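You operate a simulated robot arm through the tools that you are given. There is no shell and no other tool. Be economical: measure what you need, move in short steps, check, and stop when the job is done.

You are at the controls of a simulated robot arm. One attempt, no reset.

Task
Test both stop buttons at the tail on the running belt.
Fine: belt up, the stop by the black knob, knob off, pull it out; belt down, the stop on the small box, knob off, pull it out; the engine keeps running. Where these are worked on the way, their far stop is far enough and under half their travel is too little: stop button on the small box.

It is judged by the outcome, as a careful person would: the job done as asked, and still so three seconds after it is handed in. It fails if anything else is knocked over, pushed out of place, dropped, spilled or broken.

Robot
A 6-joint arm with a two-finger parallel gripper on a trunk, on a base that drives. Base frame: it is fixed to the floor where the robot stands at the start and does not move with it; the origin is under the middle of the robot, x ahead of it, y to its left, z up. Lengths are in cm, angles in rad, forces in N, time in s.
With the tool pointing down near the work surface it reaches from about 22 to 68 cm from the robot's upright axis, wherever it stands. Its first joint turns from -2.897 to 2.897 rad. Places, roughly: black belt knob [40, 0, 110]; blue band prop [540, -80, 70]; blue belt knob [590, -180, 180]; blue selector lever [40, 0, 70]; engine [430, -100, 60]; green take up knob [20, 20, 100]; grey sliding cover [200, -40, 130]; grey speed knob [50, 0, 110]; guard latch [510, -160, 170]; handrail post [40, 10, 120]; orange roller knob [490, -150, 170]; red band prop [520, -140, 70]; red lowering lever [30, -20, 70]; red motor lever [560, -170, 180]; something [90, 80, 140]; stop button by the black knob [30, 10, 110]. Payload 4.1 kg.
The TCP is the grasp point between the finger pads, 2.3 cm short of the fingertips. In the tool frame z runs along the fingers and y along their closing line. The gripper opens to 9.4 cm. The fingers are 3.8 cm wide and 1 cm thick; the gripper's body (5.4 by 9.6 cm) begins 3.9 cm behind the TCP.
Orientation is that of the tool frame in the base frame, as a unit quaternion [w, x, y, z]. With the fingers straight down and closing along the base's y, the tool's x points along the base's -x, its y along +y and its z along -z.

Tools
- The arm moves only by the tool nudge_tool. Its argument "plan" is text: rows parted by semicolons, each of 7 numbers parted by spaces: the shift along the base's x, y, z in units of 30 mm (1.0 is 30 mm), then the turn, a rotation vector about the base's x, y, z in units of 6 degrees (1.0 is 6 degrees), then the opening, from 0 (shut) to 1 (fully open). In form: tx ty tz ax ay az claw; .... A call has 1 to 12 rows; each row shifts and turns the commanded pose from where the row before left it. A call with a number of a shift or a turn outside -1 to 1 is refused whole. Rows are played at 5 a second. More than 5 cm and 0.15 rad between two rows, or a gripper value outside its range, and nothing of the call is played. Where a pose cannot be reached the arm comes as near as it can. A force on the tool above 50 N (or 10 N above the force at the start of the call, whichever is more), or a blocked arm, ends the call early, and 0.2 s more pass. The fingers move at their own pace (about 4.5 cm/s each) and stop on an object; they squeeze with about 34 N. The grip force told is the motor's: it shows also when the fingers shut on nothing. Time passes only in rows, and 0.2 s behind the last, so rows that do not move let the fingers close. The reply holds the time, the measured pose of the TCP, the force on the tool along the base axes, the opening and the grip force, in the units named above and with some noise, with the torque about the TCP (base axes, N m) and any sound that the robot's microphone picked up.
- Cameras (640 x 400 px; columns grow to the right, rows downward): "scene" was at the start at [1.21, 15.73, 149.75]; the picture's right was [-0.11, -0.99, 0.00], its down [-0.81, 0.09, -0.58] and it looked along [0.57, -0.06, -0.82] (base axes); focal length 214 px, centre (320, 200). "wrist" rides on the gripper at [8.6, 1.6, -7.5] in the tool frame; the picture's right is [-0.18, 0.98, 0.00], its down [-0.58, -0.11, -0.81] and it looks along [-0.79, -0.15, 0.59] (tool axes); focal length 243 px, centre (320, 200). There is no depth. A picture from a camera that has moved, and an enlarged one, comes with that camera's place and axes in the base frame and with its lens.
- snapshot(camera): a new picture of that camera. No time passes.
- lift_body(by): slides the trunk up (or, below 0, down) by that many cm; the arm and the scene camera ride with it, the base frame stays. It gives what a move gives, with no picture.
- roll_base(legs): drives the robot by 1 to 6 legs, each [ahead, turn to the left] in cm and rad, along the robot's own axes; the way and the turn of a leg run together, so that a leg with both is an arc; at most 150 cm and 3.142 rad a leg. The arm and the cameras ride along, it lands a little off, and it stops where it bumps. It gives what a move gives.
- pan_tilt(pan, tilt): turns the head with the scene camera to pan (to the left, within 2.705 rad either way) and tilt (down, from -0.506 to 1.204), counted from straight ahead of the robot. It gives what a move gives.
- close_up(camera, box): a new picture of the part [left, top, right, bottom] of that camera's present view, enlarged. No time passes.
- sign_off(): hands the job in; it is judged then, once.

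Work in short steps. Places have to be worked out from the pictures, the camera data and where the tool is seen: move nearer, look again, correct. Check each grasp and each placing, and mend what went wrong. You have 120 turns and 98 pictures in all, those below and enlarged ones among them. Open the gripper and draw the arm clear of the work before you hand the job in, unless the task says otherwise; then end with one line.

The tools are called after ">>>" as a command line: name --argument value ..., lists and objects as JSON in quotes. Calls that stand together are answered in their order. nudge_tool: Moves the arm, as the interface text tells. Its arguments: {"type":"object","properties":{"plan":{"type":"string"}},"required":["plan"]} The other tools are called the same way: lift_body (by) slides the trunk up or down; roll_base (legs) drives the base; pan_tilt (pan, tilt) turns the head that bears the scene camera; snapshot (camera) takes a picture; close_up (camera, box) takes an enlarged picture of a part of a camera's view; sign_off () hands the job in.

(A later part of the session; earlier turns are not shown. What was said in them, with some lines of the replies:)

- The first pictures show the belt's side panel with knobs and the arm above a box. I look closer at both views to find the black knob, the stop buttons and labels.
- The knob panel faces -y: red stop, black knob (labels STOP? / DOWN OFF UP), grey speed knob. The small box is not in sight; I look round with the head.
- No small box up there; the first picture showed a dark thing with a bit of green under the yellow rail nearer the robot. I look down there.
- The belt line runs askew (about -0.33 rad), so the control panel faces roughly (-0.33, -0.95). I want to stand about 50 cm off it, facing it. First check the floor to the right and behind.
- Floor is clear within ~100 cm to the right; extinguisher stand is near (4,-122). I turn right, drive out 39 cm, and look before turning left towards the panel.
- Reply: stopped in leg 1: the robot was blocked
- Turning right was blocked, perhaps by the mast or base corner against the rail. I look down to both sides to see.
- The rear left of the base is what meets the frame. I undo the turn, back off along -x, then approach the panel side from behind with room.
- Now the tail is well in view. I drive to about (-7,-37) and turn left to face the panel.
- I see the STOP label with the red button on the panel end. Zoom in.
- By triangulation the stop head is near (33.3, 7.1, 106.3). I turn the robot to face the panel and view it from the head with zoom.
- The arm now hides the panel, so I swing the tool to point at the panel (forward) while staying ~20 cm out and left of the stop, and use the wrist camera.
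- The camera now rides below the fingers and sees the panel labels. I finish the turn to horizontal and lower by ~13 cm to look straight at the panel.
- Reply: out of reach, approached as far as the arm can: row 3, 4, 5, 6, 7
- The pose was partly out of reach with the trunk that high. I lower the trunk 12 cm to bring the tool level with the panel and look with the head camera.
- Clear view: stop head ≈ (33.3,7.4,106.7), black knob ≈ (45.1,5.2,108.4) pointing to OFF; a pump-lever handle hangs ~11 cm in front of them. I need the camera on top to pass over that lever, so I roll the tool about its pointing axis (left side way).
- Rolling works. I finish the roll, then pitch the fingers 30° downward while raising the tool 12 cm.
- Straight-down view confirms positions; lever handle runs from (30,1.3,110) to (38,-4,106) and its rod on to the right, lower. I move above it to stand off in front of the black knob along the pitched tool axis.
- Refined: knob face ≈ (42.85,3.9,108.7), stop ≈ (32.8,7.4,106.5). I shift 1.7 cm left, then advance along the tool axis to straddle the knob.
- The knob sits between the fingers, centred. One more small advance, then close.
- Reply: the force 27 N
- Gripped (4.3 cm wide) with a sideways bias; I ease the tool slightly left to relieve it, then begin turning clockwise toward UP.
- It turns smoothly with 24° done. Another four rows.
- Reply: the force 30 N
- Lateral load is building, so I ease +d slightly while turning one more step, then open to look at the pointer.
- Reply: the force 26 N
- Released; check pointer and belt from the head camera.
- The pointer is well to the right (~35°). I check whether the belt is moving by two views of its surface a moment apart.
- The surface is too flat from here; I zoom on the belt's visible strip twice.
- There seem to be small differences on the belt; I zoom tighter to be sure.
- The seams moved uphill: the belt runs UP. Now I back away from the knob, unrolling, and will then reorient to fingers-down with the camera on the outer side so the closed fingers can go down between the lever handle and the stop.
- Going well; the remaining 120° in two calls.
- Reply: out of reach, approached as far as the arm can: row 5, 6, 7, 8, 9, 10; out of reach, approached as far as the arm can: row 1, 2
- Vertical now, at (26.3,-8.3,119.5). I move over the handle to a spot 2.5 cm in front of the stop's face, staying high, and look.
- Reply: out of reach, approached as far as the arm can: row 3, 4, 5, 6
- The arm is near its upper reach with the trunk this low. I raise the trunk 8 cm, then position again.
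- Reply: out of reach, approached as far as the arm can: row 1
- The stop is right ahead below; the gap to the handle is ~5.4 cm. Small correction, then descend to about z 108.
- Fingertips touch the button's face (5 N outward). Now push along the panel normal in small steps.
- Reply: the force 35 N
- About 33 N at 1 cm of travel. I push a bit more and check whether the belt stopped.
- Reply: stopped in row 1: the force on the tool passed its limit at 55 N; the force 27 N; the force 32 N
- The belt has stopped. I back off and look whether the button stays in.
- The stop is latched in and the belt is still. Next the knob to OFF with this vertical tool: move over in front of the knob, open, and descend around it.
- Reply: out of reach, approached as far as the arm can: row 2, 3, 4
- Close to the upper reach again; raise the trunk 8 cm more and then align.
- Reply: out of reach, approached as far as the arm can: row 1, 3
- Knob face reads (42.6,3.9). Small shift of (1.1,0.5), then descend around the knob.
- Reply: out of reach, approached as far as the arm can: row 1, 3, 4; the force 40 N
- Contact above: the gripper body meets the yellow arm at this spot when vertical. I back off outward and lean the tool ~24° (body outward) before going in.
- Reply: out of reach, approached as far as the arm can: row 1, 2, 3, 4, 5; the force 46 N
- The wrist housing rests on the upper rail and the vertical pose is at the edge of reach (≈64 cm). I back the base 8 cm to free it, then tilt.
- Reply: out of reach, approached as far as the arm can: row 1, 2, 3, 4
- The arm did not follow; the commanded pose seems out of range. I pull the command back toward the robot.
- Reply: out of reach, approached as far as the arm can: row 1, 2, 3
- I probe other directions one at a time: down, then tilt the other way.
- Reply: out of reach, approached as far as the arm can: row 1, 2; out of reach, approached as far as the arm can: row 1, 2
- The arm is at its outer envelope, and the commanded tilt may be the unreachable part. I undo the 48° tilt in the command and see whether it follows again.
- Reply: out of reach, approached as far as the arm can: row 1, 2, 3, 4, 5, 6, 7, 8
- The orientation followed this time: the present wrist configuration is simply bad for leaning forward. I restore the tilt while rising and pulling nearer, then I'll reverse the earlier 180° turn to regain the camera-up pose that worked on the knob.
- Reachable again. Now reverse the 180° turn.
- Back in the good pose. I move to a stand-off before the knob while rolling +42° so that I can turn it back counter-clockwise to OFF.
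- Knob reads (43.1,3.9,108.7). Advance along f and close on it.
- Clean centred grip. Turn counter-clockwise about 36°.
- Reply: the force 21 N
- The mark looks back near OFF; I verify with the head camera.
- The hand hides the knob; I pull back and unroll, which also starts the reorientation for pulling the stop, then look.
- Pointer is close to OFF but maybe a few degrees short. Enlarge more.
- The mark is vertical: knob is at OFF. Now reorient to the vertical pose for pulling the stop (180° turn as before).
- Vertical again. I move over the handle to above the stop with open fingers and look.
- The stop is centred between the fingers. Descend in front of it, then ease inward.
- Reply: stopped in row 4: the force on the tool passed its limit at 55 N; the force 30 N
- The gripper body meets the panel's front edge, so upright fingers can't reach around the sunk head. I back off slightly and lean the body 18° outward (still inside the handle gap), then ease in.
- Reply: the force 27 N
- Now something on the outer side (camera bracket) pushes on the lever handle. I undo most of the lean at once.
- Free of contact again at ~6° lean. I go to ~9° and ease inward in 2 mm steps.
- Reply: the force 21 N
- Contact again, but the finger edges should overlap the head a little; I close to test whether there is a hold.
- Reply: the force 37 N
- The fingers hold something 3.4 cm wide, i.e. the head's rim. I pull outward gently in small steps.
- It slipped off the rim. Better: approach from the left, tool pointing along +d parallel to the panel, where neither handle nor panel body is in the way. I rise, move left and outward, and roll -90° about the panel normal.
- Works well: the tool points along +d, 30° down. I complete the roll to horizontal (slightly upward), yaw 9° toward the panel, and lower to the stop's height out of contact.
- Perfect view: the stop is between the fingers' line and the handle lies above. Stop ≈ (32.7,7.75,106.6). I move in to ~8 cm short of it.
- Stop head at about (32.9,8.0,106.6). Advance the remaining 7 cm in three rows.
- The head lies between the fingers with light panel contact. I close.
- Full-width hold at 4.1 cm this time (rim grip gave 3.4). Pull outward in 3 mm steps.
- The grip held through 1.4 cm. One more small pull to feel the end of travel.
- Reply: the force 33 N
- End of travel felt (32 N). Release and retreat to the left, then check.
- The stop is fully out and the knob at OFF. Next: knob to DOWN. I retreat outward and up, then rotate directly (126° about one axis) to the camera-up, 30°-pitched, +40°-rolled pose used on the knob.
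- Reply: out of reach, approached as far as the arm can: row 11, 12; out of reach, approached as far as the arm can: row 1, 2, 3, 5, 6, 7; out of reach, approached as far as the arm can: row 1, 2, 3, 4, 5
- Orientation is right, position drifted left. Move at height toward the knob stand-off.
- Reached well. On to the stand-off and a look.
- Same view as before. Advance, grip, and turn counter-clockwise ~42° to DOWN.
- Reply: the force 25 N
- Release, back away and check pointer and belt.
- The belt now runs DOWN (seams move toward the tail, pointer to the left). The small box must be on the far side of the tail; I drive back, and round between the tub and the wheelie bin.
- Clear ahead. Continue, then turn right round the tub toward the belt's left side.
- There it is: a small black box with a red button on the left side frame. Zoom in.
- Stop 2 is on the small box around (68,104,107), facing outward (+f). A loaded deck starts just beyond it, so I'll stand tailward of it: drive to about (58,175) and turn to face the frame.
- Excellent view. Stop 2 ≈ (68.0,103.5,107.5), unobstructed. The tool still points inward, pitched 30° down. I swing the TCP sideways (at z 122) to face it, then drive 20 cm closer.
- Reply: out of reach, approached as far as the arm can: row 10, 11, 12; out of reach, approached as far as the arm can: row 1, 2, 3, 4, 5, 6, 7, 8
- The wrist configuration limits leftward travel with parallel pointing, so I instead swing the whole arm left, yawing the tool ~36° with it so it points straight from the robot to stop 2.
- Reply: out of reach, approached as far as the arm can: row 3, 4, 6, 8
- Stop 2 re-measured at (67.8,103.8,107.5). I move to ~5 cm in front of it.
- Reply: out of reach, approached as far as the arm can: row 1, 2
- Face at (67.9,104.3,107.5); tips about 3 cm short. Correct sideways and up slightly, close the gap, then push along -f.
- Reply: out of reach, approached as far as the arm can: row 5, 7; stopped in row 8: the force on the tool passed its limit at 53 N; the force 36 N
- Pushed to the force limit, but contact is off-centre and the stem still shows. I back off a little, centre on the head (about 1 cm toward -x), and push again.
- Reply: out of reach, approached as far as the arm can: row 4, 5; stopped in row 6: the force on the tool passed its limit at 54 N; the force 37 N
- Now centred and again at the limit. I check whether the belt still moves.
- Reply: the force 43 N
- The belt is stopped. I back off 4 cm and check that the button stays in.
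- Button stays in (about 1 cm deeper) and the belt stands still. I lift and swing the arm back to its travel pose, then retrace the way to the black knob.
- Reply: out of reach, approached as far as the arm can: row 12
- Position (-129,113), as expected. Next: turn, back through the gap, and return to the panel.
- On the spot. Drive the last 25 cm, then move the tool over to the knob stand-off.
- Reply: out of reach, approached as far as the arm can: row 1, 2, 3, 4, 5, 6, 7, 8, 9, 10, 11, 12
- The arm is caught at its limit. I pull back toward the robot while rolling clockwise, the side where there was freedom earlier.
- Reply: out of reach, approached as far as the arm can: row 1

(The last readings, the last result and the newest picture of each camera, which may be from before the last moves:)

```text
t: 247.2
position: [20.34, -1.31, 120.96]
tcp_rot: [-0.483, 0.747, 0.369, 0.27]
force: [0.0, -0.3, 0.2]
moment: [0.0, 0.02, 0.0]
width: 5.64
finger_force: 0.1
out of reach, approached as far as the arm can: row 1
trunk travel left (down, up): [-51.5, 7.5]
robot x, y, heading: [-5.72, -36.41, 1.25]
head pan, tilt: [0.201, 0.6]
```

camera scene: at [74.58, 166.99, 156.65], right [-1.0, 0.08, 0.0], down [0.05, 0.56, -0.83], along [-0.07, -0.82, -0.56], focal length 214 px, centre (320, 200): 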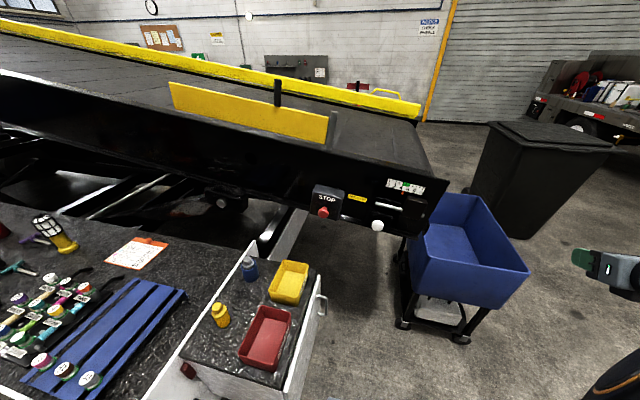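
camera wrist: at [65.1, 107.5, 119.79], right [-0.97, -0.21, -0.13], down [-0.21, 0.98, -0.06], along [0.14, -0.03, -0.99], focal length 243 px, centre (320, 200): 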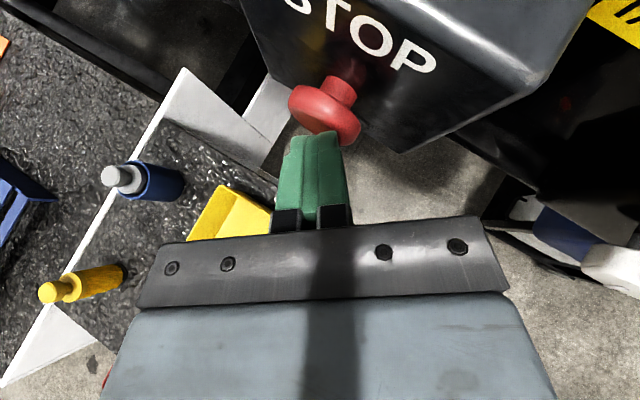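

Free again at ~36° roll. Move right to the knob area first, then unroll there while lowering to the stand-off.

>>> nudge_tool --plan ".98 -.13 0 0 0 0 .6;.98 -.13 0 0 0 0 .6;.98 -.13 0 0 0 0 .6;.98 -.13 0 0 0 0 .6;.98 -.13 0 0 0 0 .6;.98 -.1 0 0 0 0 .6;.98 0 0 0 0 0 .6"

>>> nudge_tool --plan "0 0 0 -.327 -.945 0 .6;0 0 0 -.327 -.945 0 .6;0 0 -.3 -.327 -.945 0 .6;0 0 -.5 -.327 -.945 0 .6;0 0 -.6 -.327 -.945 0 .6;0 .2 -.6 -.327 -.945 0 .6;0 .2 -.6 0 0 0 .6"

>>> snapshot --camera "wrist"

```text
t: 248.8
position: [41.19, -3.57, 121.07]
tcp_rot: [-0.482, 0.748, 0.368, 0.271]
force: [0.3, -0.2, -1.0]
moment: [0.01, 0.0, -0.01]
width: 5.64
finger_force: 0.0
trunk travel left (down, up): [-51.5, 7.5]
robot x, y, heading: [-5.84, -36.18, 1.246]
head pan, tilt: [0.201, 0.6]
```

```text
t: 250.4
position: [41.07, -2.41, 113.18]
tcp_rot: [-0.275, 0.68, 0.519, 0.439]
force: [0.2, -0.8, -0.8]
moment: [0.06, -0.01, 0.03]
width: 5.66
finger_force: 0.0
trunk travel left (down, up): [-51.5, 7.5]
robot x, y, heading: [-5.83, -36.25, 1.248]
head pan, tilt: [0.201, 0.6]
```

```text
9 pictures are left
camera wrist: at [40.94, -5.06, 124.36], right [0.92, -0.39, -0.08], down [-0.4, -0.91, -0.15], along [-0.02, 0.17, -0.99], focal length 243 px, centre (320, 200)
```

wrist: 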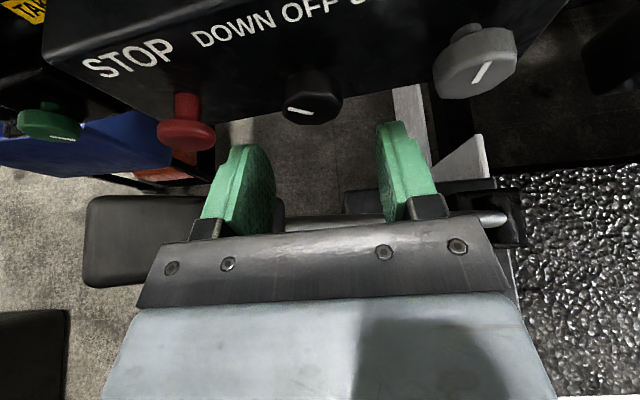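

Knob face ahead at ≈(42.4,4.0,108.7), pointer at DOWN. Advance and grip.

>>> nudge_tool --plan ".11 .54 -.367 0 0 0 .65;.11 .54 -.367 0 0 0 .65;.11 .54 -.367 0 0 0 .65;.11 .54 -.367 0 0 0 .65;0 0 0 0 0 0 0;0 0 0 0 0 0 0;0 0 0 0 0 0 0"

```text
t: 252.0
position: [42.64, 3.98, 108.87]
tcp_rot: [-0.275, 0.681, 0.517, 0.44]
force: [19.1, 2.1, 5.6]
moment: [-0.06, -0.04, -0.67]
width: 4.34
finger_force: 44.8
trunk travel left (down, up): [-51.5, 7.5]
robot x, y, heading: [-5.81, -35.77, 1.246]
head pan, tilt: [0.201, 0.6]
```

Good grip. Ease +x slightly and turn clockwise 36° to OFF, then release and back off.

>>> nudge_tool --plan ".06 -.02 0 0 0 0 0;0 0 0 .327 .945 0 0;0 0 0 .327 .945 0 0;0 0 0 .327 .945 0 0;.02 0 0 .327 .945 0 0;.03 -.01 0 .327 .945 0 0;.03 -.01 0 .327 .945 0 0;0 0 0 0 0 0 0"

>>> nudge_tool --plan "0 0 0 0 0 0 .65;0 0 0 0 0 0 .65;-.17 -.5 .3 0 0 0 .65;-.17 -.5 .3 0 0 0 .65;-.17 -.5 .3 0 0 0 .65;-.1 -.5 .6 0 0 0 .65;0 -.4 .8 0 0 0 .65;-.5 -.4 .6 0 0 0 .65;-.5 -.4 .6 0 0 0 .65"

>>> pan_tilt --pan -0.5 --tilt 0.55

>>> close_up --camera "scene" --box '[320, 180, 400, 230]'

```text
t: 253.8
position: [43.0, 3.9, 108.78]
tcp_rot: [-0.484, 0.747, 0.367, 0.271]
force: [15.6, -8.2, 6.2]
moment: [0.06, -0.02, -0.5]
width: 4.31
finger_force: 45.0
trunk travel left (down, up): [-51.5, 7.5]
robot x, y, heading: [-5.71, -35.83, 1.25]
head pan, tilt: [0.201, 0.6]
```

```text
t: 255.8
position: [38.17, -5.44, 119.37]
tcp_rot: [-0.483, 0.747, 0.369, 0.271]
force: [0.1, -0.7, -0.3]
moment: [0.03, 0.06, -0.03]
width: 6.09
finger_force: 0.1
trunk travel left (down, up): [-51.5, 7.5]
robot x, y, heading: [-5.85, -35.95, 1.248]
head pan, tilt: [0.201, 0.6]
```

```text
t: 256.8
position: [38.17, -5.55, 119.36]
tcp_rot: [-0.481, 0.748, 0.368, 0.271]
force: [0.9, -0.3, -0.3]
moment: [-0.03, -0.01, 0.0]
width: 6.13
finger_force: 0.0
trunk travel left (down, up): [-51.5, 7.5]
robot x, y, heading: [-5.64, -35.84, 1.247]
head pan, tilt: [-0.499, 0.55]
```

```text
8.00 times, centred on (360, 205) of scene
camera zoom: at [-16.85, -30.59, 157.1], right [0.68, -0.73, 0.0], down [-0.38, -0.36, -0.85], along [0.62, 0.58, -0.52], focal length 1716 px, centre (0, 160)
```

zoom: 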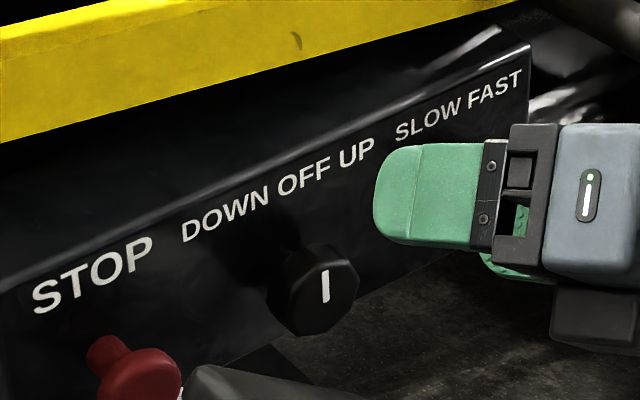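

Knob is at OFF, stop 1 is out. Now back round to stop 2: unroll the tool first, then drive the known route.

>>> nudge_tool --plan "0 -.3 .3 -.327 -.945 0 .4;0 -.3 .3 -.327 -.945 0 .4;0 -.2 0 -.327 -.945 0 .4;0 -.2 0 -.327 -.945 0 .4;0 0 0 -.327 -.945 0 .4;0 0 0 -.327 -.945 0 .4"

>>> roll_base --legs '[[-25, 0], [0, 0.906], [105, 0], [104, 0], [0, -1.571], [131.7, 0]]'

```text
t: 258.2
position: [38.05, -8.67, 121.1]
tcp_rot: [-0.275, 0.68, 0.519, 0.439]
force: [-0.9, 0.0, 0.3]
moment: [-0.02, 0.0, -0.02]
width: 3.77
finger_force: 0.0
trunk travel left (down, up): [-51.5, 7.5]
robot x, y, heading: [-5.64, -36.18, 1.252]
head pan, tilt: [-0.499, 0.55]
```

```text
t: 282.4
position: [42.53, 170.8, 120.97]
tcp_rot: [-0.095, 0.823, 0.232, 0.51]
force: [0.3, -0.4, 0.4]
moment: [0.01, 0.0, -0.02]
width: 3.75
finger_force: 0.0
trunk travel left (down, up): [-51.5, 7.5]
robot x, y, heading: [-8.57, 180.55, 0.493]
head pan, tilt: [-0.499, 0.55]
```

Robot at (-8.6,180.5). Complete the route and swing the arm as before.

>>> roll_base --legs '[[0, -0.576], [66, 0], [0, -1.773]]'

>>> nudge_tool --plan "1 -.1 0 0 0 0 .6;1 -.1 0 0 0 0 .6;1 -.1 0 0 0 0 .6;1 -.1 0 0 0 0 .6;1 -.1 0 0 0 0 .6;1 -.1 0 0 0 0 .6;1 -.1 0 0 0 0 .6;1 -.1 0 0 0 0 .6"

>>> nudge_tool --plan ".9 -.25 0 0 0 .8 .6;.95 -.2 0 0 0 .8 .6;1 -.1 0 0 0 .8 .6;1 -.05 0 0 0 .8 .6;1 0 0 0 0 .8 .6;1 .1 0 0 0 .6 .6;1 .15 0 0 0 .6 .6;1 .15 0 0 0 .4 .6"

```text
t: 292.0
position: [15.64, 146.46, 121.11]
tcp_rot: [-0.433, -0.533, 0.668, -0.286]
force: [-0.8, 0.0, -0.3]
moment: [0.04, 0.0, -0.02]
width: 3.76
finger_force: 0.1
trunk travel left (down, up): [-51.5, 7.5]
robot x, y, heading: [58.29, 175.45, -1.851]
head pan, tilt: [-0.499, 0.55]
```

```text
t: 293.8
position: [39.5, 144.32, 121.1]
tcp_rot: [-0.435, -0.531, 0.669, -0.284]
force: [0.0, -0.7, 0.2]
moment: [0.02, 0.0, 0.01]
width: 5.64
finger_force: 0.0
trunk travel left (down, up): [-51.5, 7.5]
robot x, y, heading: [58.01, 175.93, -1.844]
head pan, tilt: [-0.499, 0.55]
```

```text
t: 294.8
position: [44.04, 143.13, 119.4]
tcp_rot: [-0.381, -0.575, 0.657, -0.303]
force: [-0.2, -0.5, 0.5]
moment: [0.01, 0.01, 0.0]
width: 5.65
finger_force: 0.0
out of reach, approached as far as the arm can: row 3, 4
trunk travel left (down, up): [-51.5, 7.5]
robot x, y, heading: [58.47, 176.07, -1.847]
head pan, tilt: [-0.499, 0.55]
stopped in row 4: the arm was blocked; the commanded pose is now the measured one
```

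Blocked briefly at close range; extend a bit farther out (-y) and continue the arc.

>>> nudge_tool --plan "0 -.7 0 0 0 0 .6;.5 -.7 0 0 0 .8 .6;.9 -.2 0 0 0 .8 .6;1 -.1 0 0 0 .8 .6;1 0 0 0 0 .8 .6;1 0 0 0 0 .8 .6;1 .1 0 0 0 .6 .6;.5 .1 0 0 0 0 .6"

```text
t: 296.6
position: [61.93, 138.74, 119.67]
tcp_rot: [0.301, 0.715, -0.498, 0.387]
force: [0.2, 0.1, 0.0]
moment: [0.0, 0.02, -0.02]
width: 5.63
finger_force: 0.0
trunk travel left (down, up): [-51.5, 7.5]
robot x, y, heading: [58.3, 175.7, -1.852]
head pan, tilt: [-0.499, 0.55]
```

Orientation is as in the push. Drive 20 cm closer and move to the stand-off before stop 2.

>>> roll_base --legs '[[20, 0]]'

>>> nudge_tool --plan ".78 -.77 -.4 0 0 0 .65;.78 -.77 -.6 0 0 0 .65;.78 -.77 -.8 0 0 0 .65;.78 -.77 -.8 0 0 0 .65"

>>> snapshot --camera "wrist"

```text
t: 298.2
position: [56.26, 119.66, 119.62]
tcp_rot: [0.303, 0.714, -0.5, 0.386]
force: [-0.3, 0.0, -0.4]
moment: [-0.01, 0.0, -0.02]
width: 5.61
finger_force: 0.0
trunk travel left (down, up): [-51.5, 7.5]
robot x, y, heading: [52.59, 156.8, -1.853]
head pan, tilt: [-0.499, 0.55]
```

```text
t: 299.2
position: [64.79, 110.99, 112.55]
tcp_rot: [0.302, 0.713, -0.5, 0.387]
force: [1.7, 0.9, 0.3]
moment: [-0.01, 0.01, 0.0]
width: 6.12
finger_force: 0.0
out of reach, approached as far as the arm can: row 3
trunk travel left (down, up): [-51.5, 7.5]
robot x, y, heading: [53.08, 156.54, -1.855]
head pan, tilt: [-0.499, 0.55]
```

```text
7 pictures are left
camera wrist: at [63.21, 112.51, 123.7], right [-0.97, -0.22, -0.11], down [-0.21, 0.97, -0.08], along [0.13, -0.06, -0.99], focal length 243 px, centre (320, 200)
```

wrist: 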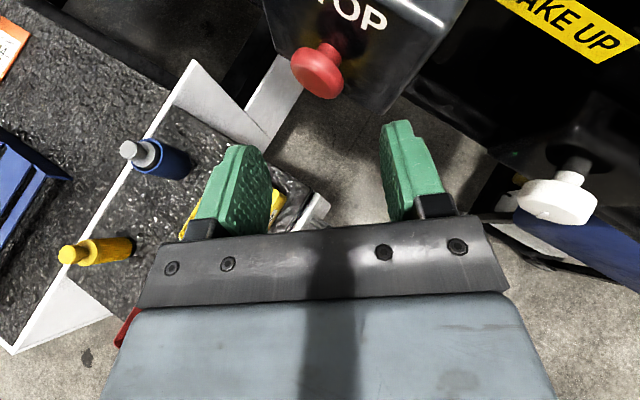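

Face at (67.5,103.4,107.5), nicely between the fingers. Advance along the tool axis.

>>> nudge_tool --plan ".19 -.48 -.33 0 0 0 .65;.19 -.48 -.33 0 0 0 .65;.19 -.48 -.33 0 0 0 .65;.19 -.48 -.33 0 0 0 .65;.17 -.4 -.33 0 0 0 .65"

>>> snapshot --camera "wrist"

```text
t: 300.4
position: [67.35, 105.7, 108.68]
tcp_rot: [0.307, 0.709, -0.503, 0.387]
force: [-14.4, 48.6, 23.2]
moment: [-1.17, 0.59, -2.05]
width: 6.16
finger_force: 0.2
out of reach, approached as far as the arm can: row 4
trunk travel left (down, up): [-51.5, 7.5]
robot x, y, heading: [53.09, 157.14, -1.852]
head pan, tilt: [-0.499, 0.55]
stopped in row 5: the force on the tool passed its limit at 68 N (the readings are from after the stop); the commanded pose is now the measured one
```

```text
6 pictures are left
camera wrist: at [65.74, 107.31, 119.99], right [-0.97, -0.21, -0.11], down [-0.2, 0.98, -0.09], along [0.13, -0.07, -0.99], focal length 243 px, centre (320, 200)
```

wrist: 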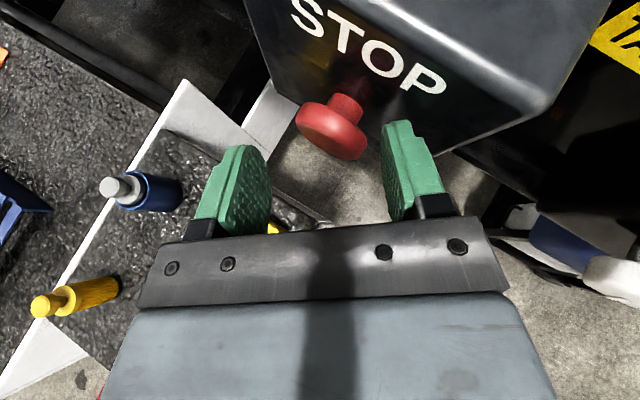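

The right finger meets the box because of the 36° yaw. I back off 2 cm and try turning the tool toward the panel normal.

>>> nudge_tool --plan "-.1 .5 .2 0 0 0 .65;0 .3 .1 0 0 0 .65;0 0 0 0 0 -.8 .65;0 0 0 0 0 -.8 .65;0 0 0 0 0 -.8 .65;0 0 0 0 0 -.8 .65;0 0 0 0 0 -.8 .65"

```text
t: 302.0
position: [67.34, 107.23, 109.08]
tcp_rot: [-0.378, -0.591, 0.641, -0.312]
force: [-1.1, -0.2, 0.9]
moment: [0.02, 0.02, 0.0]
width: 6.11
finger_force: 0.1
trunk travel left (down, up): [-51.5, 7.5]
robot x, y, heading: [52.68, 157.0, -1.851]
head pan, tilt: [-0.499, 0.55]
```

That works; now only ~11° off. Two more yaw steps and a 1.4 cm shift along +d to line up.

>>> nudge_tool --plan ".2 -.07 0 0 0 -.9 .65;.23 -.08 0 0 0 -.9 .65;0 0 0 0 0 0 .65"

>>> snapshot --camera "wrist"

```text
t: 302.8
position: [68.51, 106.76, 109.03]
tcp_rot: [-0.406, -0.528, 0.694, -0.274]
force: [-0.5, -1.4, 0.2]
moment: [0.02, 0.0, 0.02]
width: 6.12
finger_force: 0.1
trunk travel left (down, up): [-51.5, 7.5]
robot x, y, heading: [53.01, 157.06, -1.852]
head pan, tilt: [-0.499, 0.55]
```

```text
5 pictures are left
camera wrist: at [68.16, 109.02, 120.38], right [-0.92, 0.38, -0.11], down [0.39, 0.92, -0.08], along [0.07, -0.12, -0.99], focal length 243 px, centre (320, 200)
```

wrist: 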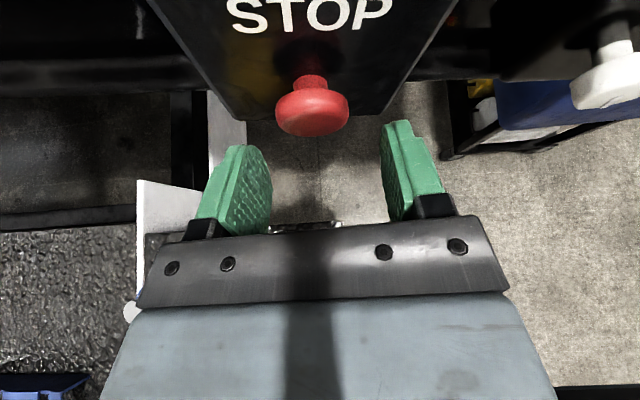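

Aligned. Advance 3 cm along -f in small steps and close on the head.

>>> nudge_tool --plan "-.03 -.345 -.13 0 0 0 .65;-.109 -.315 -.13 0 0 0 .65;-.109 -.315 -.13 0 0 0 .65;0 0 0 0 0 0 0;0 0 0 0 0 0 0;0 0 0 0 0 0 0"

>>> snapshot --camera "wrist"

```text
t: 304.2
position: [68.03, 103.93, 107.96]
tcp_rot: [-0.405, -0.529, 0.692, -0.276]
force: [7.9, -4.1, -0.2]
moment: [-0.22, 0.02, 0.32]
width: 4.19
finger_force: 44.5
trunk travel left (down, up): [-51.5, 7.5]
robot x, y, heading: [53.04, 156.83, -1.85]
head pan, tilt: [-0.499, 0.55]
```

```text
4 pictures are left
camera wrist: at [67.59, 106.13, 119.24], right [-0.92, 0.38, -0.11], down [0.39, 0.92, -0.08], along [0.07, -0.12, -0.99], focal length 243 px, centre (320, 200)
```

wrist: 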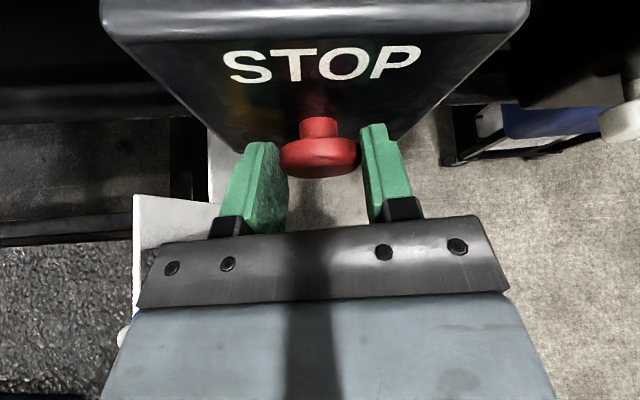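

Good full grip (4.2 cm). Pull outward along +f until the end of travel is felt.

>>> nudge_tool --plan ".033 .095 0 0 0 0 0;.033 .095 0 0 0 0 0;.033 .095 0 0 0 0 0;.033 .095 0 0 0 0 0;.033 .095 0 0 0 0 0"

```text
t: 305.4
position: [68.44, 105.29, 107.98]
tcp_rot: [-0.406, -0.528, 0.693, -0.276]
force: [12.3, -12.4, 10.9]
moment: [-0.05, -0.33, 0.69]
width: 4.15
finger_force: 44.8
trunk travel left (down, up): [-51.5, 7.5]
robot x, y, heading: [52.8, 157.25, -1.852]
head pan, tilt: [-0.499, 0.55]
```

>>> nudge_tool --plan ".033 .095 0 0 0 0 0;.033 .095 0 0 0 0 0"

>>> snapshot --camera "wrist"

```text
t: 306.0
position: [68.44, 105.2, 107.81]
tcp_rot: [-0.408, -0.526, 0.694, -0.275]
force: [2.2, -45.0, 11.3]
moment: [-0.7, 0.17, 0.05]
width: 4.15
finger_force: 44.9
trunk travel left (down, up): [-51.5, 7.5]
robot x, y, heading: [52.57, 157.03, -1.857]
head pan, tilt: [-0.499, 0.55]
```

```text
3 pictures are left
camera wrist: at [68.05, 107.51, 119.22], right [-0.92, 0.38, -0.11], down [0.39, 0.92, -0.09], along [0.07, -0.12, -0.99], focal length 243 px, centre (320, 200)
```

wrist: 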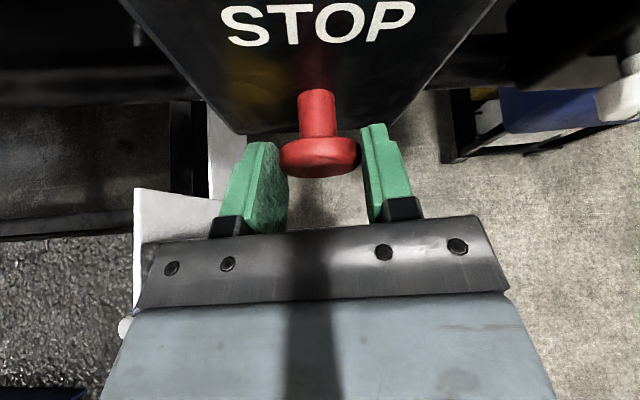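

The head came out by its full travel (long stem visible, 45 N at the end). I release, first easing the load, and draw the arm back and up.

>>> nudge_tool --plan "-.045 -.13 0 0 0 0 0;0 0 0 0 0 0 .65;0 0 0 0 0 0 .65;.1 .4 .1 0 0 0 .65;.15 .6 .3 0 0 0 .65;.1 .7 .6 0 0 0 .65;0 .7 .8 0 0 0 .65"

>>> snapshot --camera "wrist"

```text
t: 307.6
position: [69.68, 112.87, 113.39]
tcp_rot: [-0.406, -0.528, 0.693, -0.275]
force: [1.2, 0.9, -1.0]
moment: [0.0, 0.0, -0.01]
width: 6.12
finger_force: 0.1
trunk travel left (down, up): [-51.5, 7.5]
robot x, y, heading: [52.52, 157.03, -1.853]
head pan, tilt: [-0.499, 0.55]
```

```text
2 pictures are left
camera wrist: at [69.23, 115.01, 124.58], right [-0.92, 0.38, -0.11], down [0.39, 0.92, -0.08], along [0.07, -0.12, -0.99], focal length 243 px, centre (320, 200)
```

wrist: 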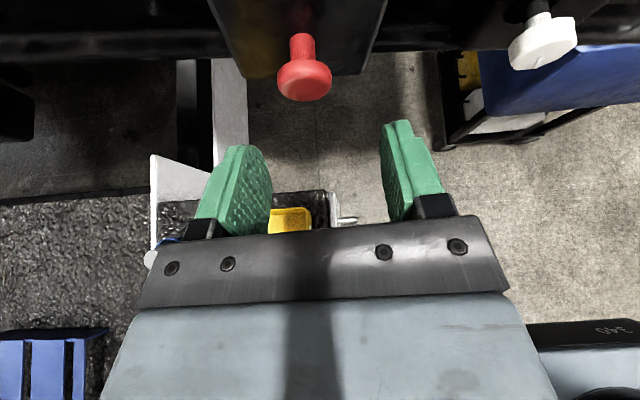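

Stop 2 stays out. With the last two pictures I verify that the belt stands still (knob truly OFF).

>>> pan_tilt --pan 0.2 --tilt 0.6

>>> close_up --camera "scene" --box '[160, 60, 460, 260]'

>>> nudge_tool --plan "0 .7 .4 0 0 0 .9;0 .5 .4 0 0 0 .9"

>>> close_up --camera "scene" --box '[160, 60, 460, 260]'

```text
t: 308.6
position: [69.58, 112.7, 113.16]
tcp_rot: [-0.406, -0.528, 0.693, -0.275]
force: [-0.1, -0.2, 0.3]
moment: [0.0, 0.01, 0.01]
width: 6.12
finger_force: 0.0
trunk travel left (down, up): [-51.5, 7.5]
robot x, y, heading: [52.78, 157.12, -1.858]
head pan, tilt: [0.201, 0.6]
```

```text
2.00 times, centred on (310, 160) of scene
camera zoom: at [69.77, 149.29, 156.65], right [-1.0, 0.08, 0.0], down [0.05, 0.56, -0.83], along [-0.07, -0.82, -0.56], focal length 429 px, centre (340, 280)
```

zoom: 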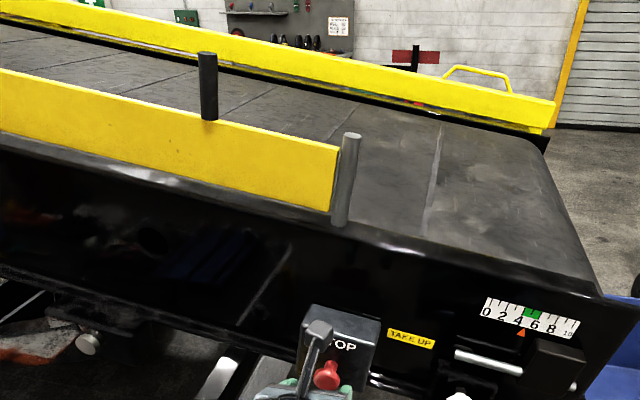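

```text
t: 309.2
position: [69.71, 116.31, 115.81]
tcp_rot: [-0.406, -0.528, 0.693, -0.276]
force: [-0.7, -0.3, -0.1]
moment: [0.01, 0.0, 0.02]
width: 8.46
finger_force: 0.1
trunk travel left (down, up): [-51.5, 7.5]
robot x, y, heading: [52.92, 157.16, -1.851]
head pan, tilt: [0.201, 0.6]
```

```text
2.00 times, centred on (310, 160) of scene
camera zoom: at [69.75, 149.33, 156.65], right [-1.0, 0.08, 0.0], down [0.05, 0.56, -0.83], along [-0.07, -0.82, -0.56], focal length 429 px, centre (340, 280)
```

zoom: 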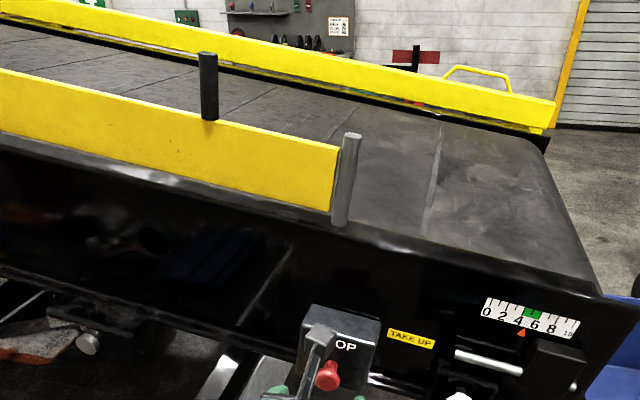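

The seam has not moved since stop 2 was pressed, so the belt is still with the knob at OFF. Both stops are out, the gripper is open and the arm is clear, so I hand the job in.

>>> sign_off

```text
The job is handed in.
```

I tested both tail stops and each one stopped the running belt: the one by the black knob with the belt running up, and the one on the small box with it running down. After each test I turned the knob off and pulled the button out; the belt is standing still, I did nothing that should stop the engine but couldn't check that it is running, and while pulling the first stop the gripper pressed on the pump lever's handle (about 27 N) and I backed off.
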